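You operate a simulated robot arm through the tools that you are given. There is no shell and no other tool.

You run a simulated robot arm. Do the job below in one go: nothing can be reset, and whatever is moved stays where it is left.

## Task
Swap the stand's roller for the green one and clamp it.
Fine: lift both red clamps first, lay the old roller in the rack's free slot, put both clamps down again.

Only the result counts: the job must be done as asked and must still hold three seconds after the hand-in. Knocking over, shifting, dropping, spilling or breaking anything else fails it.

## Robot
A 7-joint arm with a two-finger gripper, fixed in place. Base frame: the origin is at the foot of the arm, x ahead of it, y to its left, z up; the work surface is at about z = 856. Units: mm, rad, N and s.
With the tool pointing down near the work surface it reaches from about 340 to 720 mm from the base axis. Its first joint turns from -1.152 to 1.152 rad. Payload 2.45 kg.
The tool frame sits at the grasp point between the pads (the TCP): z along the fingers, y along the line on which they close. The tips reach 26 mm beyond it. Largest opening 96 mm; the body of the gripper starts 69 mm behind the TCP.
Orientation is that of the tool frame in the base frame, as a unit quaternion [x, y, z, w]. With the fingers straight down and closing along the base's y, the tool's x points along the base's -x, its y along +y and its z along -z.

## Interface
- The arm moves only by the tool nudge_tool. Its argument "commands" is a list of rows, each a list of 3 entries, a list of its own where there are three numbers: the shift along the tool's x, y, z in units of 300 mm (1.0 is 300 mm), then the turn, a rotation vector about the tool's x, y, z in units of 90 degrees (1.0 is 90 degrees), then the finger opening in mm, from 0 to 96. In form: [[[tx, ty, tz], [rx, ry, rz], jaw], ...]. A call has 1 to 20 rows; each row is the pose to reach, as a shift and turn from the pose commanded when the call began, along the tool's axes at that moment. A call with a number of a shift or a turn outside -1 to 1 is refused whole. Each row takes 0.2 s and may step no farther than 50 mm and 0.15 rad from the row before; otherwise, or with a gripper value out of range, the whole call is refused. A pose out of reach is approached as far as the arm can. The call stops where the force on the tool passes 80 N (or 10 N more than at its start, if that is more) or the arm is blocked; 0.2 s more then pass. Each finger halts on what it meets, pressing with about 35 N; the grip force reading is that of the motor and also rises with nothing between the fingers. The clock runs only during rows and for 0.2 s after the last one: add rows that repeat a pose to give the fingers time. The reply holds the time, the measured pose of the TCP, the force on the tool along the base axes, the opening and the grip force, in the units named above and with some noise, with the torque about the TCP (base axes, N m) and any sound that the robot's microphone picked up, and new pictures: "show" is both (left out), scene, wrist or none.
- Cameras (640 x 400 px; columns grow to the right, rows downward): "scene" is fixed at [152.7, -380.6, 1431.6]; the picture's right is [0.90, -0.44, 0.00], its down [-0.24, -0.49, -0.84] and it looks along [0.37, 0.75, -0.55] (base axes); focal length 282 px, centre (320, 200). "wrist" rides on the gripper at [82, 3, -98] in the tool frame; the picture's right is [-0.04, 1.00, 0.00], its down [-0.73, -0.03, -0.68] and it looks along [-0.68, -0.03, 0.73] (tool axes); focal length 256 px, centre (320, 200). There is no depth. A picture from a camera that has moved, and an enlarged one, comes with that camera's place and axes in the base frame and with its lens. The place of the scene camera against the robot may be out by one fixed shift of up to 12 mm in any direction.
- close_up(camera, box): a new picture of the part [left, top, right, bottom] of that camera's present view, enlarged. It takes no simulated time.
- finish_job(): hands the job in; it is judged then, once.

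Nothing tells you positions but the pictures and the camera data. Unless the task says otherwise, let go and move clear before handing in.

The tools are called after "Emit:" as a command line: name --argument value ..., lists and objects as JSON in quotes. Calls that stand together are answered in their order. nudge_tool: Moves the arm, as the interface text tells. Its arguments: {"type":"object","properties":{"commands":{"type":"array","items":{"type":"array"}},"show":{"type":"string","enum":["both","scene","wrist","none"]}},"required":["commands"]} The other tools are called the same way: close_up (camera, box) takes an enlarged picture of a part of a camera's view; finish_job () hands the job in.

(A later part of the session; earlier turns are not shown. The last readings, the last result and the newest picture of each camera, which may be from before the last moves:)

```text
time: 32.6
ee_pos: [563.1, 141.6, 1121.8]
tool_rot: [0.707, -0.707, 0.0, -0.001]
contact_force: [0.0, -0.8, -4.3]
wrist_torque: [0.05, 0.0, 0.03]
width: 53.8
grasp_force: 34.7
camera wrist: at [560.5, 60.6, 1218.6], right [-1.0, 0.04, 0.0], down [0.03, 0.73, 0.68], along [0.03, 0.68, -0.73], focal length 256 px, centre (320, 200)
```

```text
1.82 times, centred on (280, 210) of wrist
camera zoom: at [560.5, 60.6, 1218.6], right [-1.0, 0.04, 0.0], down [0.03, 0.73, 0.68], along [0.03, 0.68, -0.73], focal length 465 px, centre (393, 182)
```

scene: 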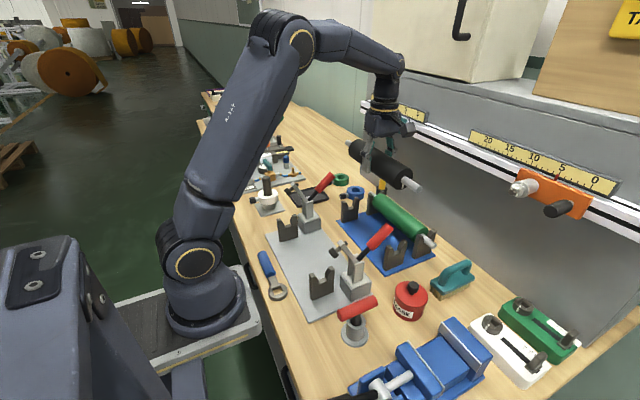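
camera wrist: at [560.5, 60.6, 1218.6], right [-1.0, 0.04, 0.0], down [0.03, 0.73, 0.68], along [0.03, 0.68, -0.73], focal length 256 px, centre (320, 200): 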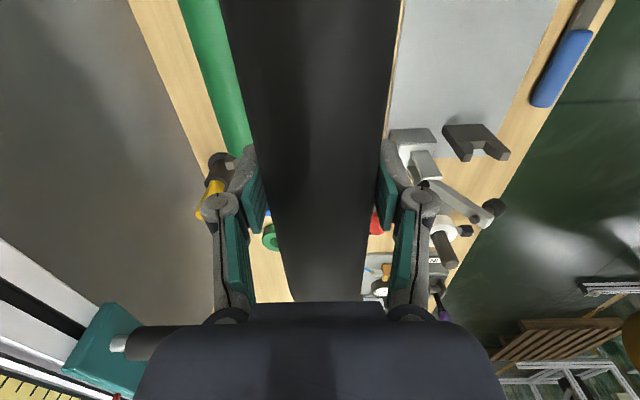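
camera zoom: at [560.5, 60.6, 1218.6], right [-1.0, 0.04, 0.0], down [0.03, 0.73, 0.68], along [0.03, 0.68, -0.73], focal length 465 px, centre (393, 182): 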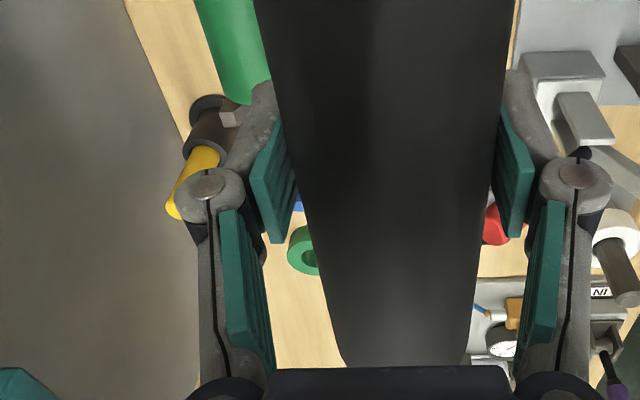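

The black roller is above the free slot, with y unchanged because the rack and stand posts line up in y (≈24 and ≈256). I'll lower it, slowing near the notches.

Emit:
nudge_tool --commands '[[[0, 0.002, 0.12], [0, 0, 0], 30], [[0, 0.002, 0.24], [0, 0, 0], 30], [[0, 0.002, 0.36], [0, 0, 0], 30], [[0, 0.002, 0.46], [0, 0, 0], 30], [[0, 0.002, 0.52], [0, 0, 0], 30], [[0, 0.002, 0.52], [0, 0, 0], 30]]'

Emit:
close_up --camera "scene" --box '[330, 170, 450, 280]'

```text
time: 34.0
ee_pos: [562.2, 140.9, 965.8]
tool_rot: [-0.707, 0.707, 0.0, 0.001]
contact_force: [0.1, 0.1, -4.3]
wrist_torque: [0.04, 0.0, 0.0]
width: 54.1
grasp_force: 34.4
camera wrist: at [559.7, 59.5, 1061.8], right [-1.0, 0.04, 0.0], down [0.03, 0.73, 0.68], along [0.03, 0.68, -0.73], focal length 256 px, centre (320, 200)
```

scene: 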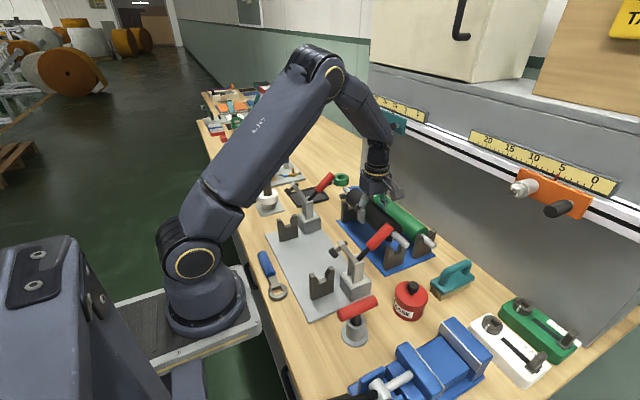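
wrist: 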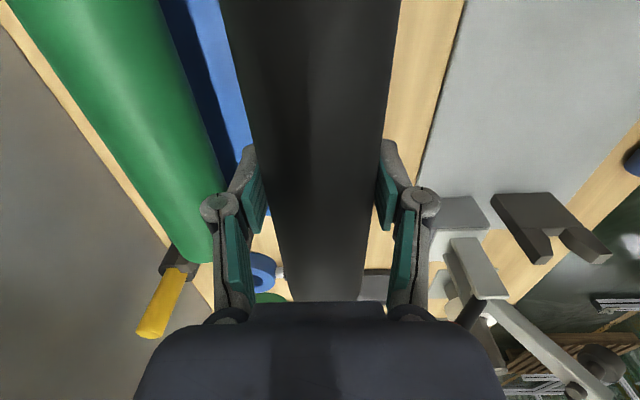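

```text
3.64 times, centred on (390, 225) of scene
camera zoom: at [152.8, -380.5, 1431.6], right [0.9, -0.44, 0.0], down [-0.24, -0.49, -0.84], along [0.37, 0.75, -0.55], focal length 1026 px, centre (66, 109)
```

zoom: 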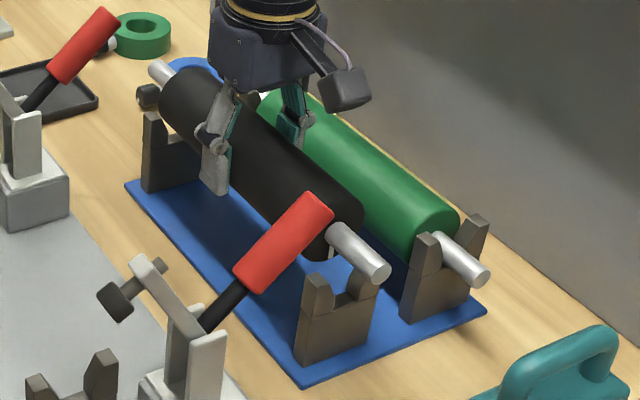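

I'll take a tighter look at the near post's notch against the axle.

Emit:
close_up --camera "scene" --box '[370, 220, 430, 270]'

Emit:
close_up --camera "scene" --box '[330, 180, 390, 230]'

```text
8.00 times, centred on (400, 245) of scene
camera zoom: at [152.8, -380.5, 1431.6], right [0.9, -0.44, 0.0], down [-0.24, -0.49, -0.84], along [0.37, 0.75, -0.55], focal length 2258 px, centre (-320, -160)
```

zoom: 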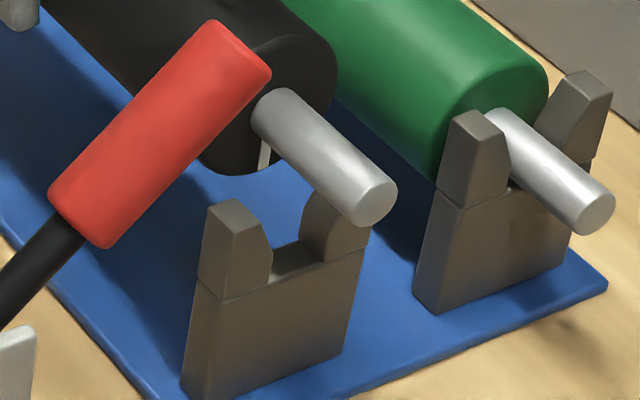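

```text
8.00 times, centred on (360, 205) of scene
camera zoom: at [152.8, -380.5, 1431.6], right [0.9, -0.44, 0.0], down [-0.24, -0.49, -0.84], along [0.37, 0.75, -0.55], focal length 2258 px, centre (0, 160)
```

zoom: 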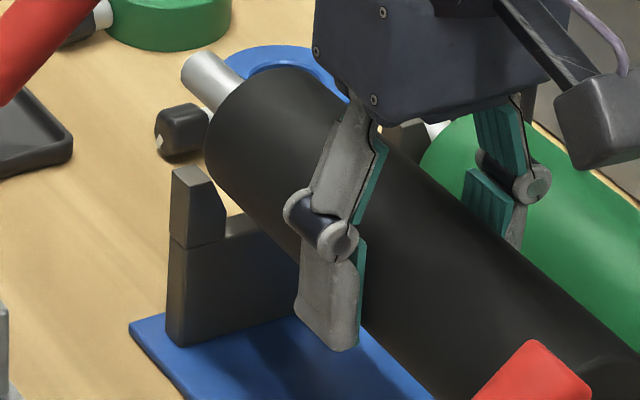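

Comparing with how the green axle sits on its post, the black axle should land within about 1 mm. I'll lower it slowly.

Emit:
nudge_tool --commands '[[[0, 0, 0.04], [0, 0, 0], 30], [[0, 0, 0.075], [0, 0, 0], 30], [[0, 0, 0.1], [0, 0, 0], 30], [[0, 0, 0.12], [0, 0, 0], 30], [[0, 0, 0.133], [0, 0, 0], 30], [[0, 0, 0.143], [0, 0, 0], 30], [[0, 0, 0.15], [0, 0, 0], 30], [[0, 0, 0.15], [0, 0, 0], 30]]'

Emit:
close_up --camera "scene" --box '[370, 220, 430, 270]'

Emit:
close_up --camera "scene" --box '[330, 180, 390, 230]'

```text
time: 35.8
ee_pos: [564.2, 141.0, 921.2]
tool_rot: [0.707, -0.707, 0.001, -0.002]
contact_force: [16.4, -1.2, 8.2]
wrist_torque: [0.03, 0.05, 0.3]
width: 54.1
grasp_force: 35.2
camera wrist: at [559.6, 59.4, 1018.0], right [-1.0, 0.04, -0.01], down [0.03, 0.73, 0.68], along [0.03, 0.68, -0.73], focal length 256 px, centre (320, 200)
```

scene: 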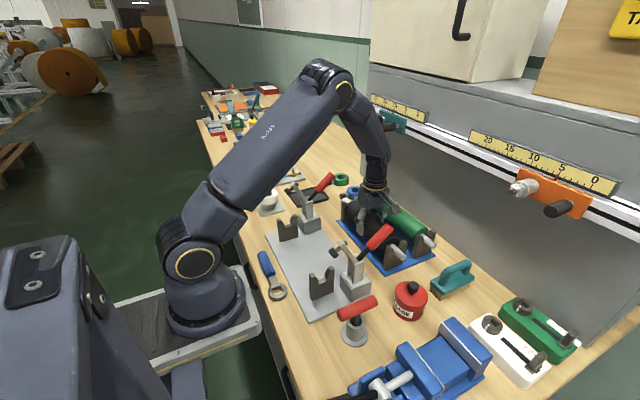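
wrist: 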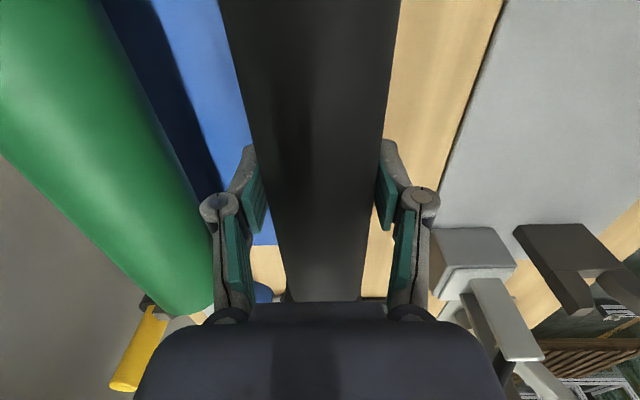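

```text
8.00 times, centred on (400, 245) of scene
camera zoom: at [153.1, -380.6, 1431.6], right [0.9, -0.44, 0.0], down [-0.24, -0.49, -0.84], along [0.37, 0.75, -0.55], focal length 2258 px, centre (-320, -160)
```

zoom: 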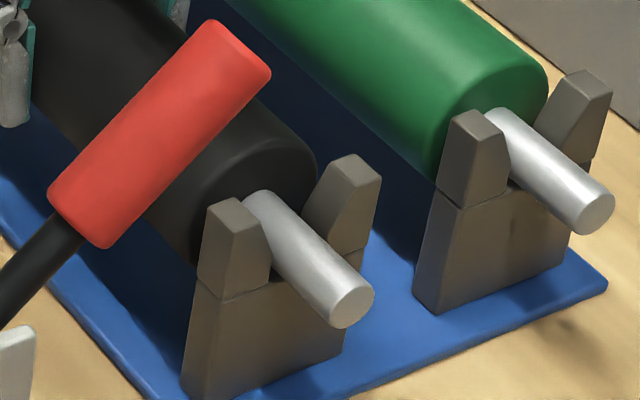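

```text
8.00 times, centred on (360, 205) of scene
camera zoom: at [153.1, -380.6, 1431.6], right [0.9, -0.44, 0.0], down [-0.24, -0.49, -0.84], along [0.37, 0.75, -0.55], focal length 2258 px, centre (0, 160)
```

zoom: 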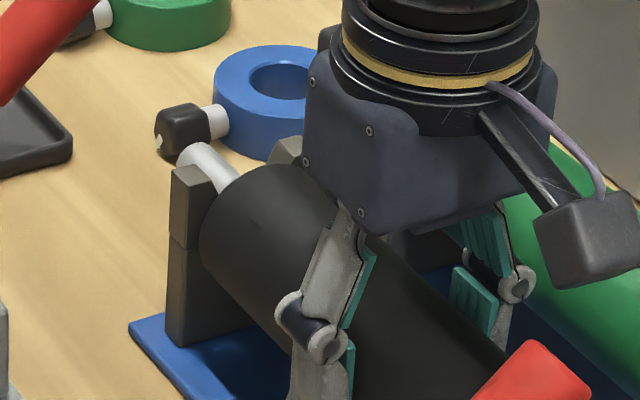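

The axle has touched down in both notches, with a slight side load. I'll relieve 2 mm towards +x, then open the fingers gently.

Emit:
nudge_tool --commands '[[[0, -0.007, 0], [0, 0, 0], 30], [[0, -0.007, 0.003], [0, 0, 0], 30], [[0, -0.007, 0.003], [0, 0, 0], 30]]' --show "none"

```text
time: 36.6
ee_pos: [562.7, 141.3, 919.9]
tool_rot: [0.707, -0.707, 0.0, 0.001]
contact_force: [0.3, -3.1, 19.0]
wrist_torque: [-0.26, 0.08, 0.05]
width: 54.3
grasp_force: 35.3
```

The side load is gone and the roller is pressed down on the notch bottoms, so it's seated. Releasing now.

Emit:
nudge_tool --commands '[[[0, 0, 0], [0, 0, 0], 56], [[0, 0, 0], [0, 0, 0], 60], [[0, 0, 0], [0, 0, 0], 66], [[0, 0, 0], [0, 0, 0], 72], [[0, 0, 0], [0, 0, 0], 76], [[0, 0, 0], [0, 0, 0], 76], [[0, 0, -0.03], [0, 0, 0], 76], [[0, 0, -0.1], [0, 0, 0], 76], [[0, 0, -0.2], [0, 0, 0], 76], [[0, 0, -0.33], [0, 0, 0], 76], [[0, 0, -0.46], [0, 0, 0], 76]]'

Emit:
close_up --camera "scene" --box '[320, 170, 460, 280]'

```text
time: 39.0
ee_pos: [564.4, 139.8, 1057.3]
tool_rot: [-0.707, 0.707, 0.001, -0.001]
contact_force: [-0.2, 0.0, -0.4]
wrist_torque: [0.03, 0.01, -0.02]
width: 76.0
grasp_force: 0.1
camera wrist: at [562.2, 59.3, 1152.8], right [-1.0, 0.04, 0.0], down [0.03, 0.73, 0.68], along [0.03, 0.68, -0.73], focal length 256 px, centre (320, 200)
```

scene: 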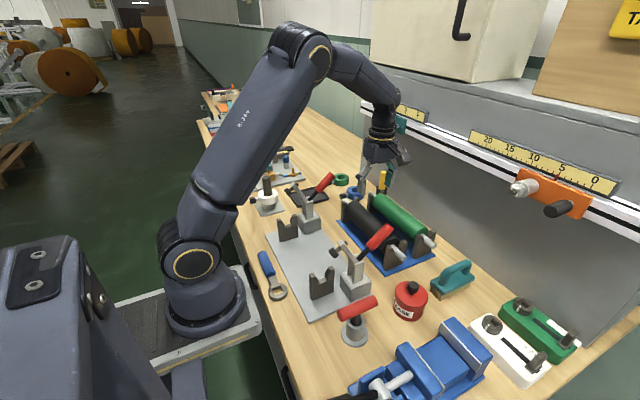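
wrist: 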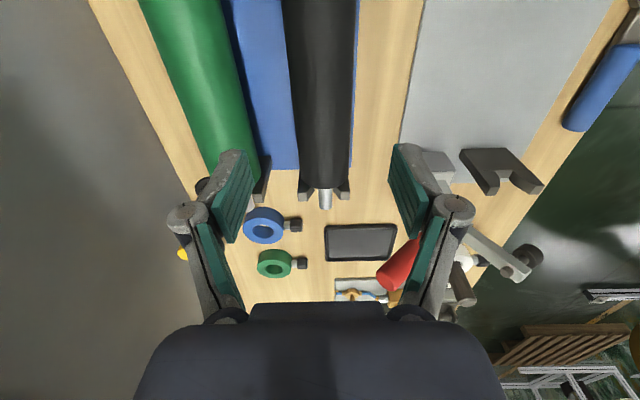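

```text
3.64 times, centred on (390, 225) of scene
camera zoom: at [152.7, -380.6, 1431.7], right [0.9, -0.44, 0.0], down [-0.24, -0.49, -0.84], along [0.37, 0.75, -0.55], focal length 1026 px, centre (66, 109)
```

zoom: 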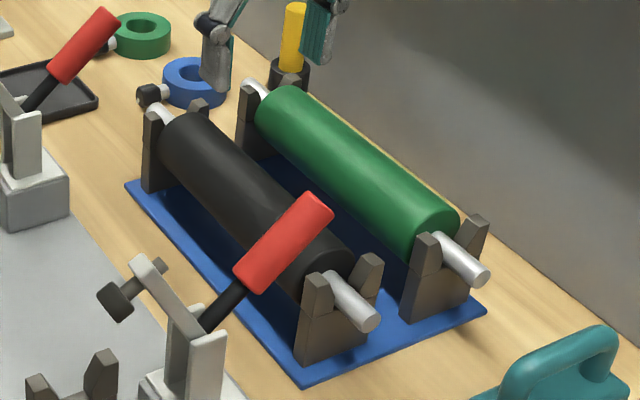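

The black roller sits in the free slot. I'll move across and hover above the green roller at x≈662 to check alignment.

Emit:
nudge_tool --commands '[[[0, -0.08, 0], [0, 0, 0], 76], [[0, -0.17, 0], [0, 0, 0], 76], [[0, -0.25, 0], [0, 0, 0], 76], [[0, -0.33, 0], [0, 0, 0], 76], [[0, -0.33, 0], [0, 0, 0], 76]]'

Emit:
close_up --camera "wrist" --box '[240, 0, 400, 220]'

```text
time: 40.2
ee_pos: [661.8, 141.2, 1056.3]
tool_rot: [0.707, -0.707, -0.001, 0.001]
contact_force: [0.8, 0.4, 0.2]
wrist_torque: [-0.01, -0.01, 0.01]
width: 75.9
grasp_force: 0.2
camera wrist: at [659.2, 59.9, 1153.3], right [-1.0, 0.04, 0.0], down [0.03, 0.73, 0.68], along [0.03, 0.68, -0.73], focal length 256 px, centre (320, 200)
```

scene: 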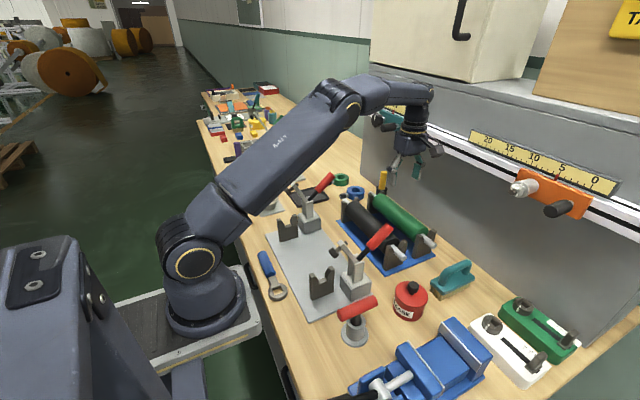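
wrist: 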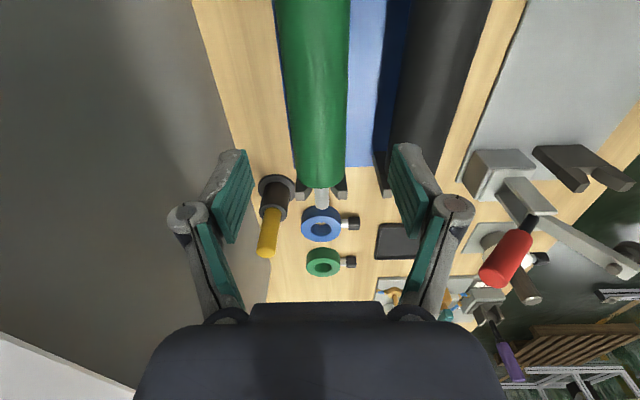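

```text
1.82 times, centred on (320, 110) of wrist
camera zoom: at [659.2, 59.9, 1153.3], right [-1.0, 0.04, 0.0], down [0.03, 0.73, 0.68], along [0.03, 0.68, -0.73], focal length 465 px, centre (320, 364)
```

zoom: 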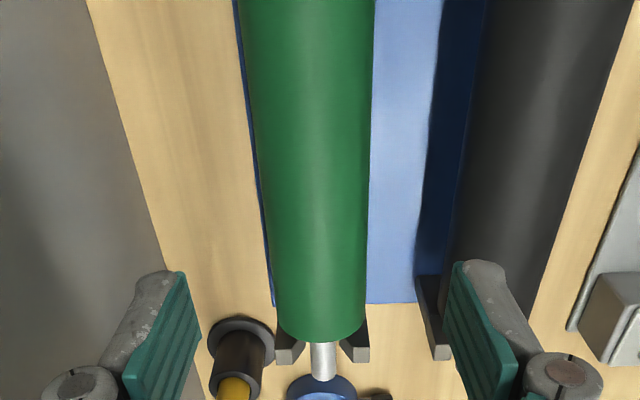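

The green roller's axis is about 5 mm further out, at x≈667, with the same y extents as the black one. I'll shift over, descend and grip it.

Emit:
nudge_tool --commands '[[[0, -0.0165, 0.06], [0, 0, 0], 76], [[0, -0.0165, 0.16], [0, 0, 0], 76], [[0, -0.0165, 0.27], [0, 0, 0], 76], [[0, -0.0165, 0.36], [0, 0, 0], 76], [[0, -0.0165, 0.42], [0, 0, 0], 76], [[0, -0.0165, 0.454], [0, 0, 0], 76], [[0, -0.0165, 0.454], [0, 0, 0], 66], [[0, -0.0165, 0.454], [0, 0, 0], 56], [[0, -0.0165, 0.454], [0, 0, 0], 45], [[0, -0.0165, 0.454], [0, 0, 0], 35], [[0, -0.0165, 0.454], [0, 0, 0], 30], [[0, -0.0165, 0.454], [0, 0, 0], 30]]'

Emit:
close_up --camera "scene" --box '[320, 150, 460, 280]'

```text
time: 42.8
ee_pos: [667.7, 140.7, 920.0]
tool_rot: [0.707, -0.707, 0.0, 0.0]
contact_force: [-4.3, 0.4, -0.2]
wrist_torque: [0.06, 0.03, 0.02]
width: 54.2
grasp_force: 35.5
camera wrist: at [663.9, 59.8, 1017.0], right [-1.0, 0.04, 0.0], down [0.03, 0.73, 0.68], along [0.03, 0.68, -0.73], focal length 256 px, centre (320, 200)
```

scene: 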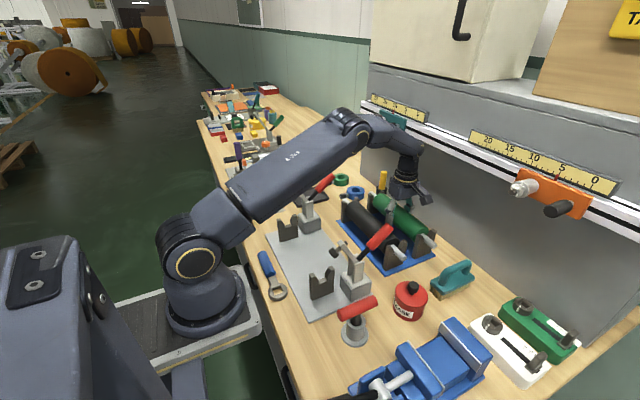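
wrist: 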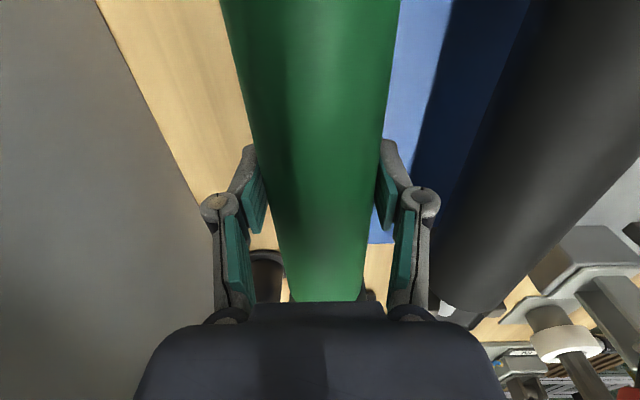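

```text
3.08 times, centred on (390, 215) of scene
camera zoom: at [152.7, -380.5, 1431.7], right [0.9, -0.44, 0.0], down [-0.24, -0.49, -0.84], along [0.37, 0.75, -0.55], focal length 868 px, centre (105, 154)
```

zoom: 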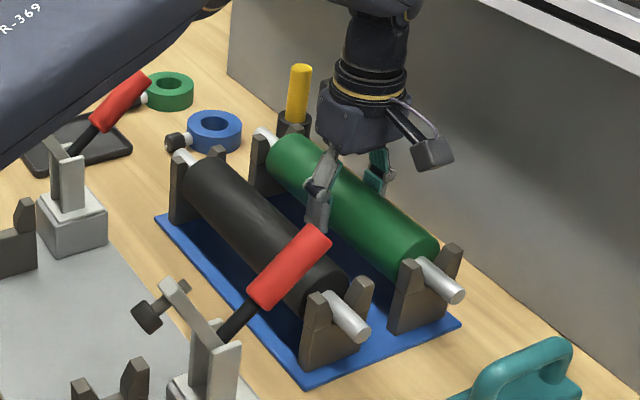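

The green roller is gripped at 54 mm. I'll lift it straight up clear of everything and carry it back towards the stand.

Emit:
nudge_tool --commands '[[[0, 0, 0], [0, 0, 0], 30], [[0, 0, -0.03], [0, 0, 0], 30], [[0, 0, -0.08], [0, 0, 0], 30], [[0, 0, -0.16], [0, 0, 0], 30], [[0, 0, -0.26], [0, 0, 0], 30], [[0, 0, -0.37], [0, 0, 0], 30], [[0, 0, -0.48], [0, 0, 0], 30], [[0, 0, -0.59], [0, 0, 0], 30], [[0, 0, -0.667], [0, 0, 0], 30], [[0, 0.06, -0.667], [0, 0, 0], 30], [[0, 0.16, -0.667], [0, 0, 0], 30], [[0, 0.27, -0.667], [0, 0, 0], 30], [[0, 0.38, -0.667], [0, 0, 0], 30], [[0, 0.49, -0.667], [0, 0, 0], 30], [[0, 0.6, -0.667], [0, 0, 0], 30], [[0, 0.71, -0.667], [0, 0, 0], 30], [[0, 0.82, -0.667], [0, 0, 0], 30], [[0, 0.9, -0.667], [0, 0, 0], 30], [[0, 0.95, -0.667], [0, 0, 0], 30], [[0, 0.95, -0.667], [0, 0, 0], 30]]'

Emit:
close_up --camera "scene" --box '[240, 140, 420, 310]'

```text
time: 47.0
ee_pos: [384.2, 141.5, 1123.3]
tool_rot: [-0.707, 0.708, 0.0, 0.001]
contact_force: [-0.4, 0.4, -4.1]
wrist_torque: [0.02, -0.02, 0.0]
width: 54.4
grasp_force: 35.0
camera wrist: at [379.9, 59.4, 1218.6], right [-1.0, 0.04, 0.0], down [0.03, 0.73, 0.68], along [0.03, 0.68, -0.73], focal length 256 px, centre (320, 200)
```

scene: 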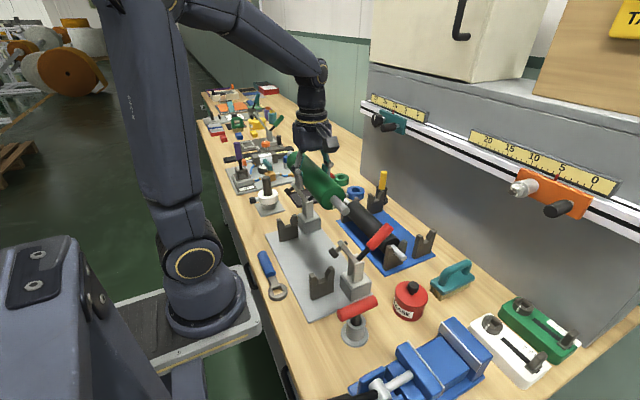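
wrist: 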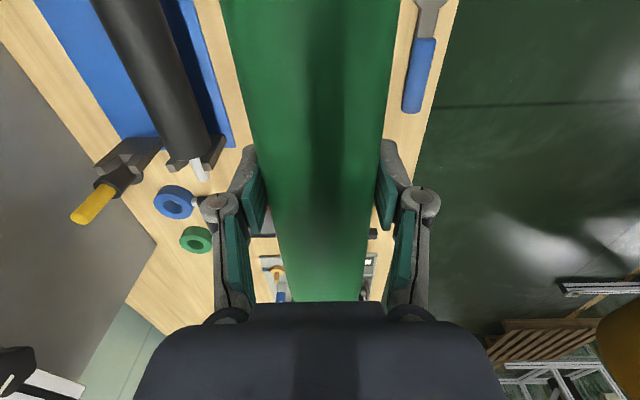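

```text
2.35 times, centred on (330, 225) of scene
camera zoom: at [152.8, -380.5, 1431.6], right [0.9, -0.44, 0.0], down [-0.24, -0.49, -0.84], along [0.37, 0.75, -0.55], focal length 664 px, centre (296, 141)
```

zoom: 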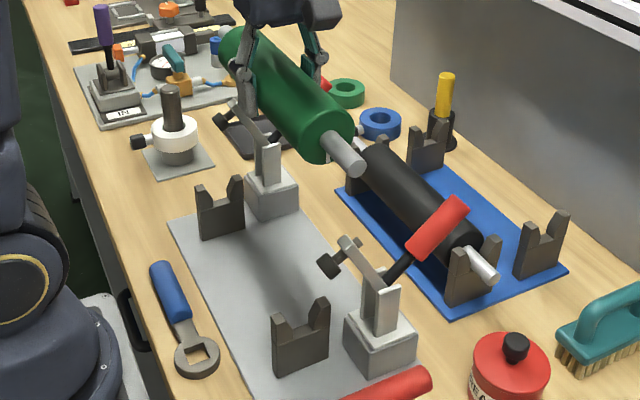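

Next I'll go further towards −x to pass the raised clamp pads, descend to z≈965 and move back over the stand's notches.

Emit:
nudge_tool --commands '[[[0, 0.08, 0], [0, 0, 0], 30], [[0, 0.155, 0.02], [0, 0, 0], 30], [[0, 0.155, 0.1], [0, 0, 0], 30], [[0, 0.155, 0.2], [0, 0, 0], 30], [[0, 0.155, 0.3], [0, 0, 0], 30], [[0, 0.155, 0.4], [0, 0, 0], 30], [[0, 0.155, 0.47], [0, 0, 0], 30], [[0, 0.155, 0.515], [0, 0, 0], 30], [[0, 0.13, 0.52], [0, 0, 0], 30], [[0, 0.0995, 0.52], [0, 0, 0], 30], [[0, 0.0995, 0.52], [0, 0, 0], 30]]'

Emit:
close_up --camera "scene" --box '[295, 235, 365, 295]'

Emit:
close_up --camera "scene" --box '[260, 180, 340, 250]'

```text
time: 49.4
ee_pos: [353.3, 140.3, 964.3]
tool_rot: [0.707, -0.707, 0.0, 0.0]
contact_force: [-0.6, 0.4, -3.8]
wrist_torque: [-0.02, -0.01, 0.04]
width: 54.3
grasp_force: 35.5
camera wrist: at [349.6, 59.2, 1061.2], right [-1.0, 0.04, 0.0], down [0.03, 0.73, 0.68], along [0.03, 0.68, -0.73], focal length 256 px, centre (320, 200)
```

scene: 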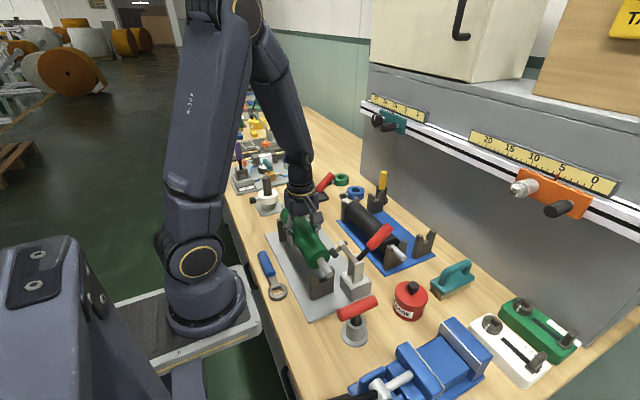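
wrist: 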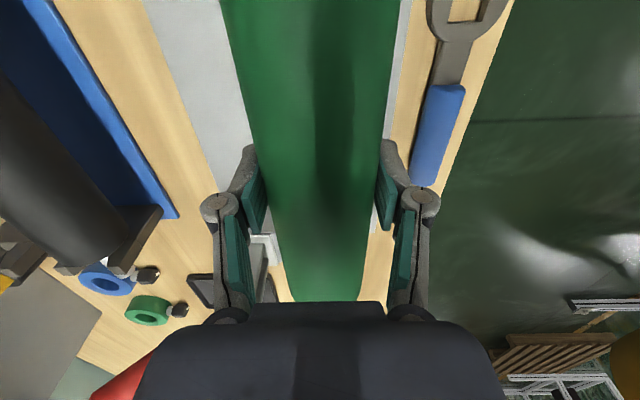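

```text
6.67 times, centred on (330, 265) of scene
camera zoom: at [152.8, -380.5, 1431.6], right [0.9, -0.44, 0.0], down [-0.24, -0.49, -0.84], along [0.37, 0.75, -0.55], focal length 1882 px, centre (253, -233)
```

zoom: 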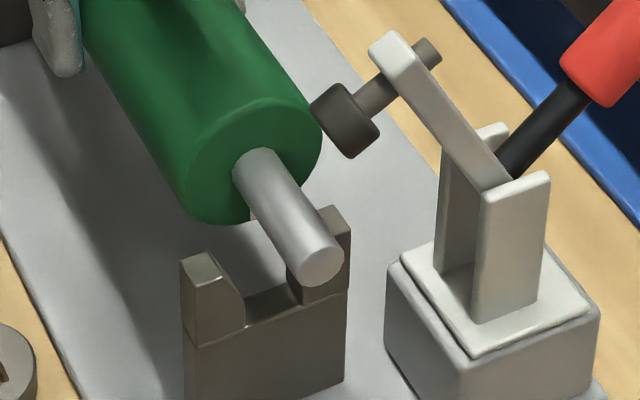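

```text
5.71 times, centred on (300, 215) of scene
camera zoom: at [152.8, -380.5, 1431.6], right [0.9, -0.44, 0.0], down [-0.24, -0.49, -0.84], along [0.37, 0.75, -0.55], focal length 1613 px, centre (434, 114)
```

zoom: 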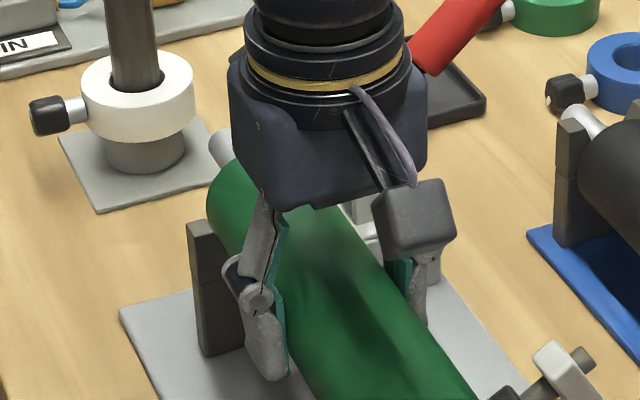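

The green roller is aligned over the notches exactly as the black one was. Lowering it slowly.

Emit:
nudge_tool --commands '[[[0, 0, 0.04], [0, 0, 0], 30], [[0, 0, 0.075], [0, 0, 0], 30], [[0, 0, 0.1], [0, 0, 0], 30], [[0, 0, 0.12], [0, 0, 0], 30], [[0, 0, 0.133], [0, 0, 0], 30], [[0, 0, 0.143], [0, 0, 0], 30], [[0, 0, 0.149], [0, 0, 0], 30], [[0, 0, 0.149], [0, 0, 0], 30]]'

Emit:
close_up --camera "scene" --box '[295, 235, 365, 305]'

Emit:
close_up --camera "scene" --box '[260, 180, 340, 250]'

```text
time: 51.2
ee_pos: [353.0, 140.0, 921.5]
tool_rot: [0.707, -0.707, 0.0, 0.001]
contact_force: [-13.6, -0.4, 3.0]
wrist_torque: [-0.02, -0.04, -0.34]
width: 54.0
grasp_force: 35.2
camera wrist: at [349.5, 60.3, 1017.3], right [-1.0, 0.04, 0.0], down [0.03, 0.73, 0.68], along [0.03, 0.68, -0.73], focal length 256 px, centre (320, 200)
```

scene: 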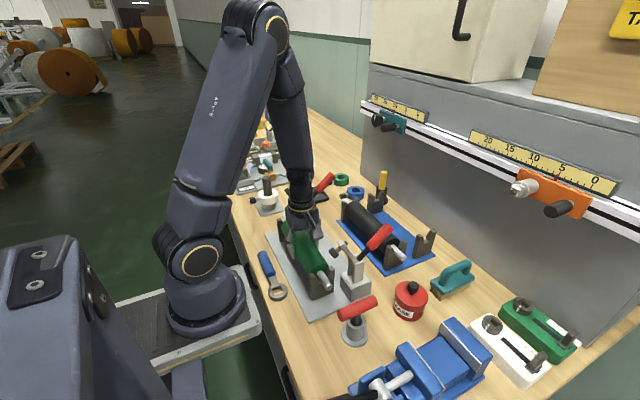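
wrist: 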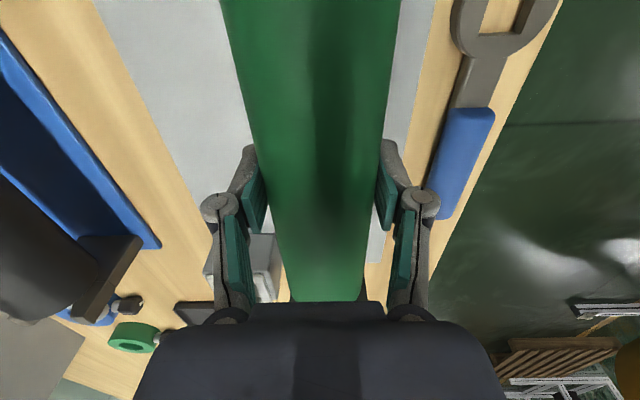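

```text
5.71 times, centred on (330, 270) of scene
camera zoom: at [152.3, -380.6, 1431.7], right [0.9, -0.44, 0.0], down [-0.24, -0.49, -0.84], along [0.37, 0.75, -0.55], focal length 1613 px, centre (263, -200)
```

zoom: 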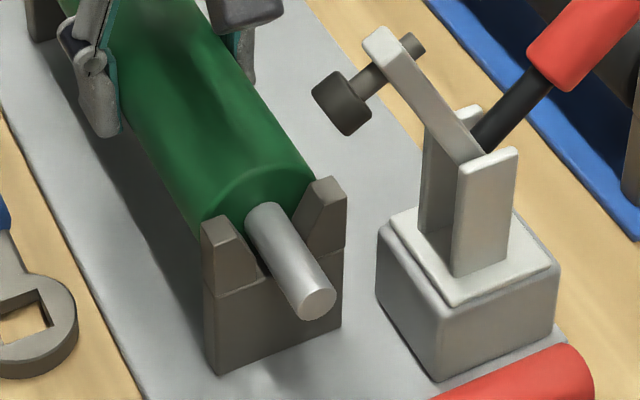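

```text
5.71 times, centred on (300, 215) of scene
camera zoom: at [152.3, -380.6, 1431.7], right [0.9, -0.44, 0.0], down [-0.24, -0.49, -0.84], along [0.37, 0.75, -0.55], focal length 1613 px, centre (434, 114)
```

zoom: 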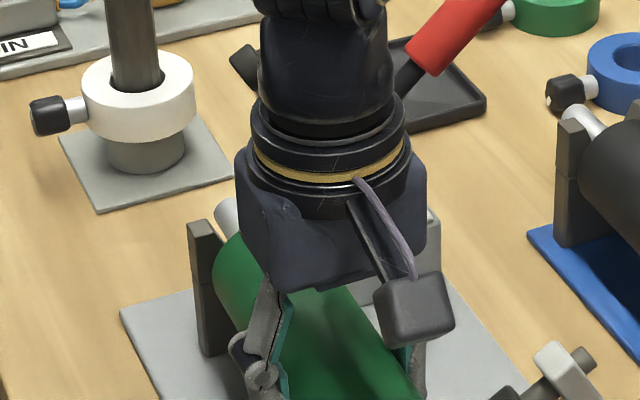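

The axle is in the notches, pressing lightly on the +x side wall. I'll relieve 2 mm towards −x and settle it.

Emit:
nudge_tool --commands '[[[0, 0.006, 0], [0, 0, 0], 30], [[0, 0.006, 0.004], [0, 0, 0], 30], [[0, 0.006, 0.006], [0, 0, 0], 30], [[0, 0.006, 0.006], [0, 0, 0], 30]]' --show "none"

```text
time: 52.2
ee_pos: [352.0, 141.6, 918.9]
tool_rot: [-0.707, 0.707, 0.0, 0.003]
contact_force: [1.3, -4.1, 42.5]
wrist_torque: [0.01, 0.04, 0.29]
width: 54.3
grasp_force: 35.2
```

It's firmly seated. I'll ease off the pressure, open, and rise straight up.

Emit:
nudge_tool --commands '[[[0, 0, -0.005], [0, 0, 0], 30], [[0, 0, -0.005], [0, 0, 0], 56], [[0, 0, -0.005], [0, 0, 0], 60], [[0, 0, -0.005], [0, 0, 0], 68], [[0, 0, -0.005], [0, 0, 0], 76], [[0, 0, -0.005], [0, 0, 0], 80], [[0, 0, -0.03], [0, 0, 0], 80], [[0, 0, -0.1], [0, 0, 0], 80], [[0, 0, -0.2], [0, 0, 0], 80], [[0, 0, -0.33], [0, 0, 0], 80], [[0, 0, -0.46], [0, 0, 0], 80], [[0, 0, -0.6], [0, 0, 0], 80], [[0, 0, -0.7], [0, 0, 0], 80]]'

Emit:
close_up --camera "scene" --box '[250, 170, 450, 310]'

Emit:
close_up --camera "wrist" --box '[240, 100, 400, 230]'

```text
time: 55.0
ee_pos: [347.6, 143.0, 1127.6]
tool_rot: [0.707, -0.707, -0.001, 0.0]
contact_force: [-0.1, -0.2, -0.3]
wrist_torque: [0.02, 0.0, 0.0]
width: 80.1
grasp_force: 0.2
camera wrist: at [345.6, 61.5, 1224.8], right [-1.0, 0.04, 0.0], down [0.03, 0.73, 0.68], along [0.03, 0.68, -0.73], focal length 256 px, centre (320, 200)
```

scene: 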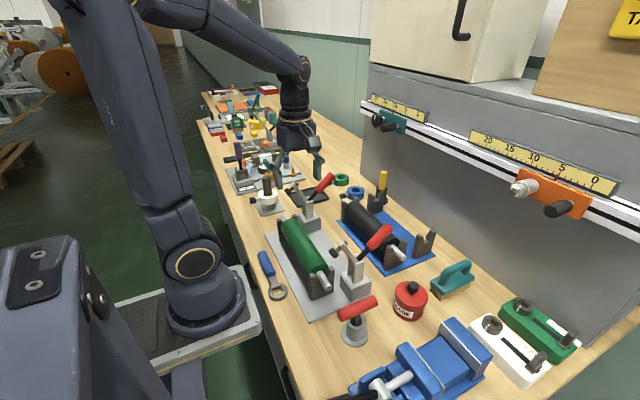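
wrist: 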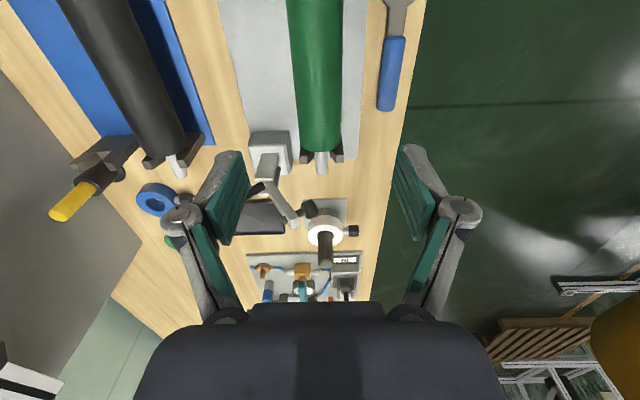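

```text
2.86 times, centred on (350, 240) of scene
camera zoom: at [152.7, -380.6, 1431.7], right [0.9, -0.44, 0.0], down [-0.24, -0.49, -0.84], along [0.37, 0.75, -0.55], focal length 806 px, centre (234, 86)
```

zoom: 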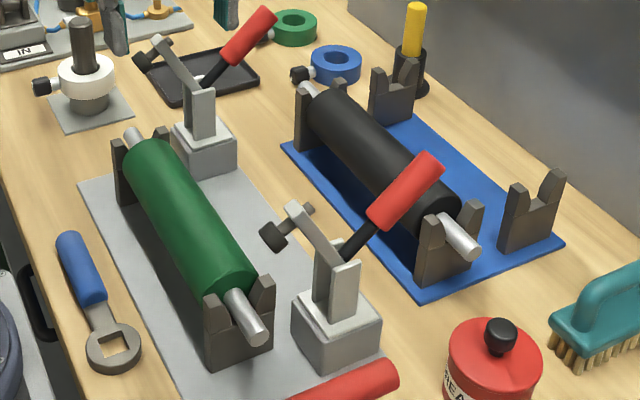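

```text
3.08 times, centred on (320, 165) of wrist
camera zoom: at [345.6, 61.5, 1224.8], right [-1.0, 0.04, 0.0], down [0.03, 0.73, 0.68], along [0.03, 0.68, -0.73], focal length 788 px, centre (320, 308)
```

zoom: 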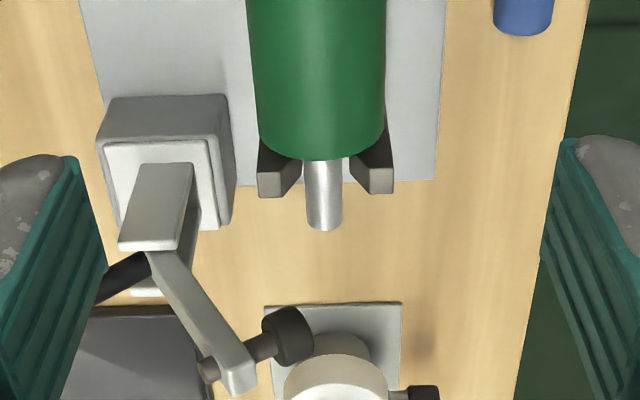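

The green roller is seated in the stand and the black one rests in the rack. Next I'll close the clamps, starting with the far one: turn back to closing along y and move above and behind its handle.

Emit:
nudge_tool --commands '[[[0, 0, -0.097], [0, 0, 0], 90], [[-0.038, -0.046, -0.097], [0, 0, 0.085], 95], [[-0.076, -0.092, -0.097], [0, 0, 0.17], 95], [[-0.114, -0.138, -0.097], [0, 0, 0.25], 95], [[-0.152, -0.184, -0.097], [0, 0, 0.335], 95], [[-0.19, -0.23, -0.097], [0, 0, 0.42], 95], [[-0.229, -0.277, -0.097], [0, 0, 0.5], 95], [[-0.267, -0.323, -0.097], [0, 0, 0.585], 95], [[-0.305, -0.369, -0.097], [0, 0, 0.67], 95], [[-0.343, -0.415, -0.097], [0, 0, 0.75], 95], [[-0.381, -0.461, -0.097], [0, 0, 0.835], 95], [[-0.419, -0.507, -0.097], [0, 0, 0.92], 95], [[-0.457, -0.553, -0.097], [0, 0, 1.0], 95], [[-0.457, -0.553, -0.097], [0, 0, 1.0], 95]]'

```text
time: 58.0
ee_pos: [516.3, 277.7, 1157.9]
tool_rot: [0.0, 1.0, 0.0, 0.0]
contact_force: [0.6, 0.3, 0.7]
wrist_torque: [-0.04, 0.0, -0.02]
width: 95.1
grasp_force: 0.0
camera wrist: at [435.3, 282.4, 1254.4], right [0.04, 1.0, 0.0], down [0.73, -0.03, 0.68], along [0.68, -0.03, -0.73], focal length 256 px, centre (320, 200)
```

scene: 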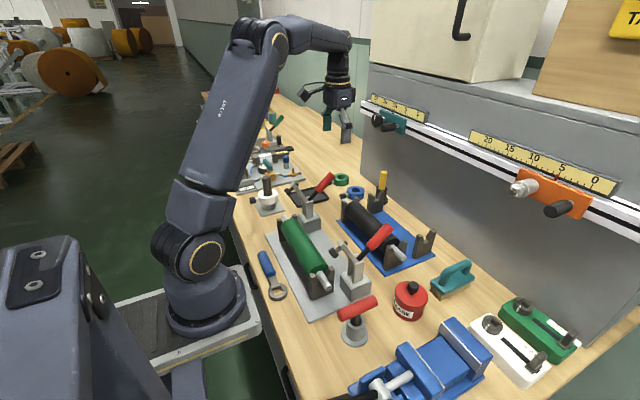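
wrist: 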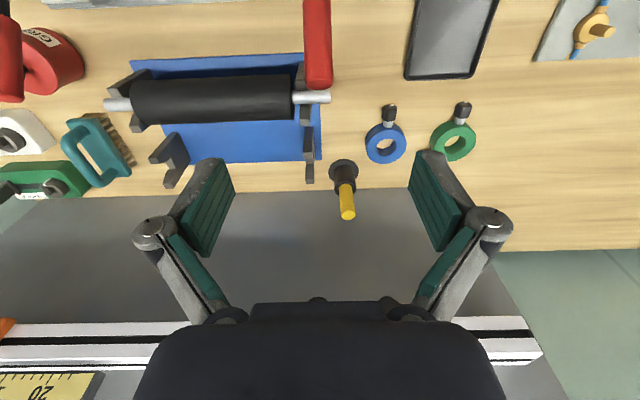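

Same pose as after opening it. I'll tilt, approach the far handle and grip it.

Emit:
nudge_tool --commands '[[[0, 0, 0.06], [0, 0.07, 0], 95], [[0, 0, 0.125], [0, 0.15, 0], 95], [[0, 0, 0.19], [0, 0.225, 0], 95], [[0, 0, 0.25], [0, 0.3, 0], 95], [[0, 0, 0.31], [0, 0.375, 0], 95], [[0, 0, 0.374], [0, 0.45, 0], 95], [[0.042, 0, 0.424], [0, 0.45, 0], 90], [[0.084, 0, 0.473], [0, 0.45, 0], 75], [[0.084, 0, 0.473], [0, 0.45, 0], 55], [[0.084, 0, 0.473], [0, 0.45, 0], 40], [[0.084, 0, 0.473], [0, 0.45, 0], 20], [[0.084, 0, 0.473], [0, 0.45, 0], 10], [[0.084, 0, 0.473], [0, 0.45, 0], 10], [[0.084, 0, 0.473], [0, 0.45, 0], 10]]'

```text
time: 61.0
ee_pos: [491.6, 278.1, 1017.3]
tool_rot: [0.0, 0.938, 0.0, -0.345]
contact_force: [-0.4, 0.2, 0.1]
wrist_torque: [0.02, -0.03, 0.02]
width: 23.4
grasp_force: 44.9
out of reach, approached as far as the arm can: row 6
camera wrist: at [493.4, 281.7, 1142.6], right [0.03, 1.0, -0.03], down [1.0, -0.03, 0.04], along [0.04, -0.03, -1.0], focal length 256 px, centre (320, 200)
```

scene: 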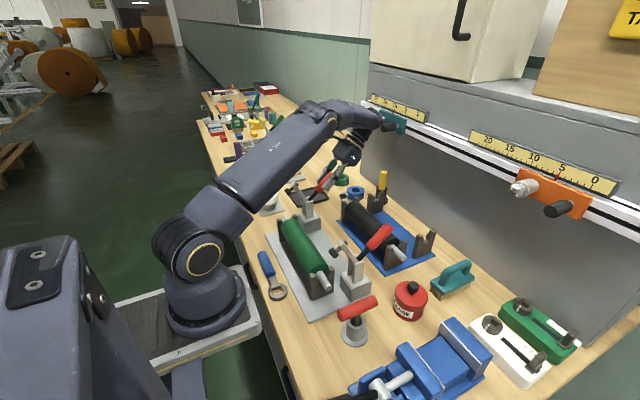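
wrist: 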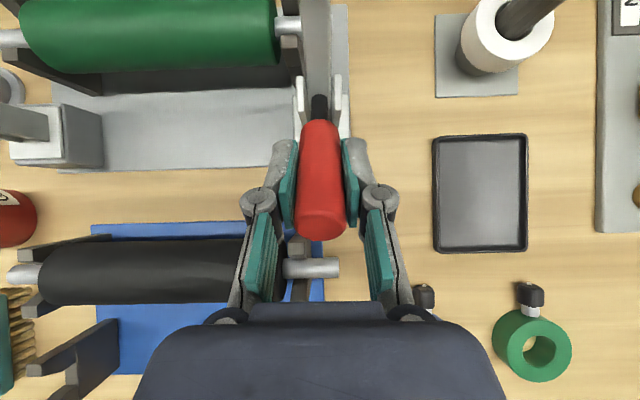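

The far handle is gripped. I'll swing it back along the same arc to the clamped position.

Emit:
nudge_tool --commands '[[[0.0212, 0, -0.0043], [0, -0.05, 0], 10], [[0.058, 0, -0.0074], [0, -0.1, 0], 10], [[0.0953, 0, -0.0054], [0, -0.15, 0], 10], [[0.1318, 0, 0.0017], [0, -0.2, 0], 10], [[0.1668, 0, 0.0141], [0, -0.25, 0], 10], [[0.1998, 0, 0.0308], [0, -0.3, 0], 10], [[0.2303, 0, 0.0521], [0, -0.35, 0], 10], [[0.2577, 0, 0.0776], [0, -0.4, 0], 10], [[0.281, 0, 0.1067], [0, -0.45, 0], 10], [[0.281, 0, 0.1067], [0, -0.45, 0], 10]]'

Emit:
close_up --camera "scene" --box '[260, 170, 360, 260]'

```text
time: 63.2
ee_pos: [409.7, 278.3, 1048.7]
tool_rot: [0.002, 1.0, 0.001, 0.004]
contact_force: [22.6, -8.4, 16.9]
wrist_torque: [-0.23, -0.1, -0.22]
width: 23.9
grasp_force: 45.2
camera wrist: at [328.1, 281.8, 1144.3], right [0.04, 1.0, 0.0], down [0.73, -0.03, 0.68], along [0.68, -0.03, -0.73], focal length 256 px, centre (320, 200)
```

scene: 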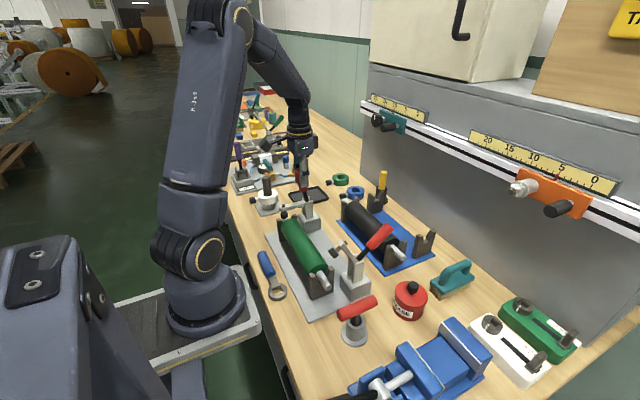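
wrist: 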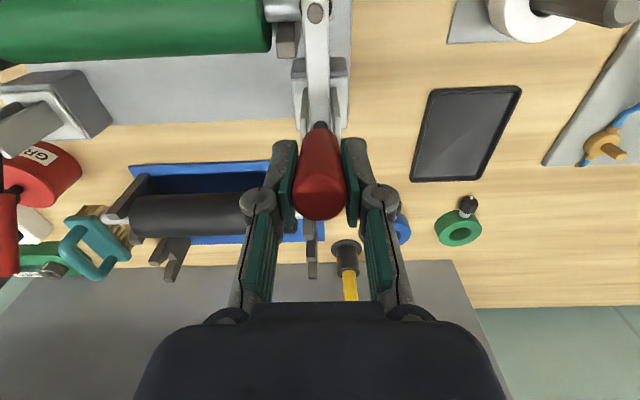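

```text
4.44 times, centred on (310, 215) of scene
camera zoom: at [153.2, -381.0, 1431.5], right [0.9, -0.44, 0.0], down [-0.24, -0.49, -0.84], along [0.37, 0.75, -0.55], focal length 1254 px, centre (364, 133)
```

zoom: 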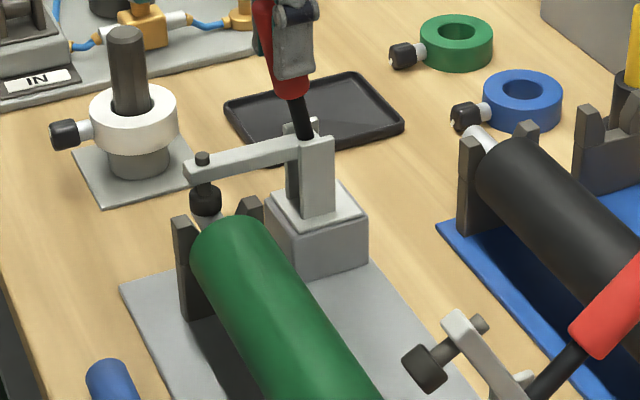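

The clamp pad is on the axle, with 23 N resistance at the handle. I'll press slightly further, then release and check that it stays down.

Emit:
nudge_tool --commands '[[[0.008, 0, 0.004], [0, 0, 0], 10], [[0.016, 0, 0.008], [0, 0, 0], 10], [[0.016, 0, 0.008], [0, 0, 0], 10]]' --show "none"

```text
time: 64.0
ee_pos: [410.3, 277.9, 1048.1]
tool_rot: [0.002, 1.0, 0.004, 0.01]
contact_force: [42.2, -9.3, 37.3]
wrist_torque: [-0.22, -0.82, -0.08]
width: 23.6
grasp_force: 45.2
```

It's a firm stop: no more travel at 42 N, so the far clamp is fully down. I'll ease off, release and rise.

Emit:
nudge_tool --commands '[[[-0.025, 0, -0.01], [0, 0, 0], 10], [[-0.025, 0, -0.01], [0, 0, 0], 40], [[-0.025, 0, -0.01], [0, 0, 0], 60], [[-0.025, 0, -0.01], [0, 0, 0], 80], [[-0.025, 0, -0.01], [0, 0, 0], 95], [[-0.025, 0, -0.1], [0, 0, 0], 95], [[-0.025, 0, -0.23], [0, 0, 0], 95], [[-0.025, 0, -0.37], [0, 0, 0], 95]]'

Emit:
close_up --camera "scene" --box '[260, 160, 360, 260]'

Emit:
close_up --camera "wrist" --box '[260, 0, 400, 130]'

```text
time: 65.8
ee_pos: [408.9, 277.8, 1154.2]
tool_rot: [0.0, 1.0, 0.0, -0.002]
contact_force: [-0.9, -0.1, -0.9]
wrist_torque: [0.01, 0.01, 0.04]
width: 95.2
grasp_force: 0.1
camera wrist: at [327.8, 281.9, 1251.3], right [0.04, 1.0, 0.0], down [0.73, -0.03, 0.68], along [0.68, -0.03, -0.73], focal length 256 px, centre (320, 200)
```

scene: 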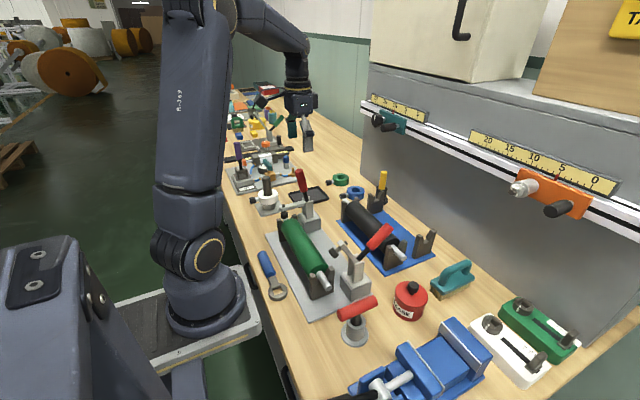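
wrist: 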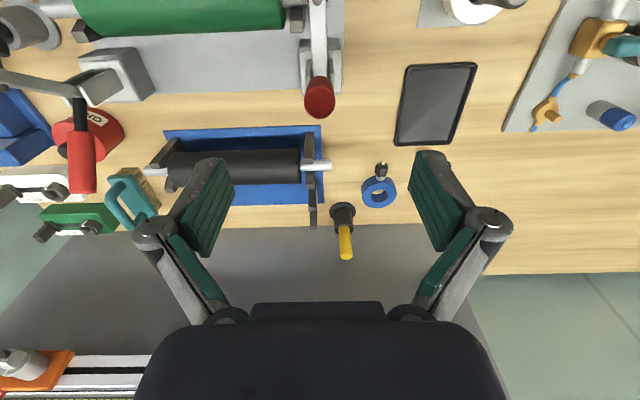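

```text
4.00 times, centred on (310, 210) of scene
camera zoom: at [152.7, -380.6, 1431.6], right [0.9, -0.44, 0.0], down [-0.24, -0.49, -0.84], along [0.37, 0.75, -0.55], focal length 1129 px, centre (360, 160)
```

zoom: 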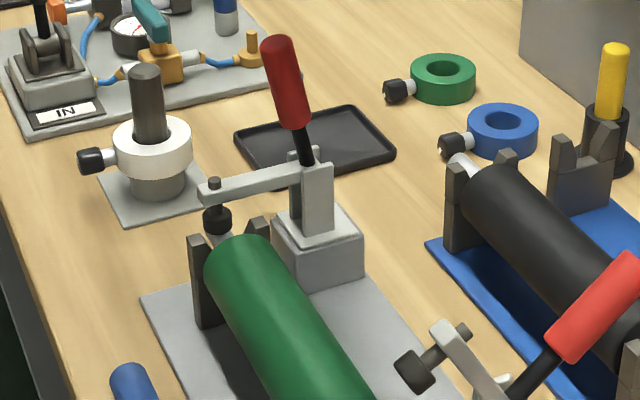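

```text
3.08 times, centred on (330, 65) of wrist
camera zoom: at [327.8, 281.9, 1251.3], right [0.04, 1.0, 0.0], down [0.73, -0.03, 0.68], along [0.68, -0.03, -0.73], focal length 788 px, centre (289, 615)
```

zoom: 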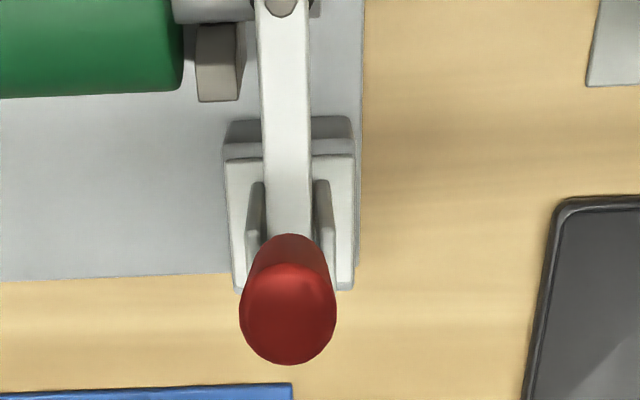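

The far clamp is back in its original closed position. Next I'll move above and behind the near clamp's handle.

Emit:
nudge_tool --commands '[[[-0.036, -0.092, -0.01], [0, 0, 0], 95], [[-0.072, -0.184, -0.01], [0, 0, 0], 95], [[-0.107, -0.276, -0.01], [0, 0, 0], 95], [[-0.143, -0.368, -0.01], [0, 0, 0], 95], [[-0.179, -0.46, -0.01], [0, 0, 0], 95], [[-0.214, -0.552, -0.01], [0, 0, 0], 95], [[-0.25, -0.644, -0.01], [0, 0, 0], 95], [[-0.286, -0.736, -0.01], [0, 0, 0], 95], [[-0.322, -0.828, -0.01], [0, 0, 0], 95], [[-0.357, -0.919, -0.01], [0, 0, 0], 95], [[-0.357, -0.919, -0.01], [0, 0, 0], 95]]'

```text
time: 68.2
ee_pos: [517.3, 1.2, 1159.9]
tool_rot: [0.0, 1.0, 0.0, -0.001]
contact_force: [0.6, -0.3, 0.0]
wrist_torque: [0.02, 0.01, 0.01]
width: 94.9
grasp_force: 0.0
camera wrist: at [435.8, 5.4, 1256.0], right [0.04, 1.0, 0.0], down [0.73, -0.03, 0.68], along [0.68, -0.03, -0.73], focal length 256 px, centre (320, 200)
```

scene: 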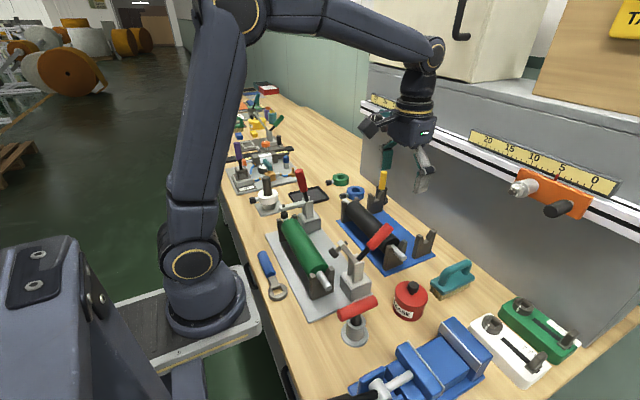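
wrist: 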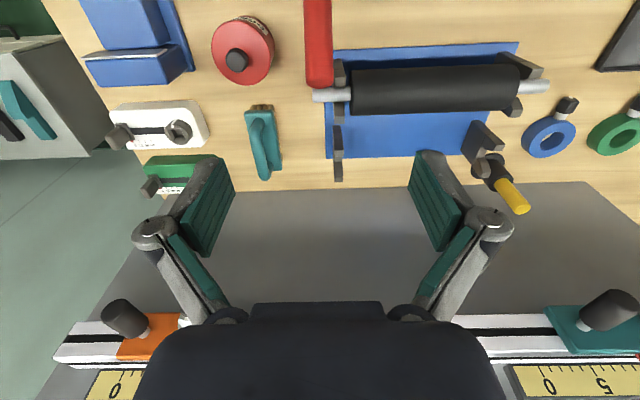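

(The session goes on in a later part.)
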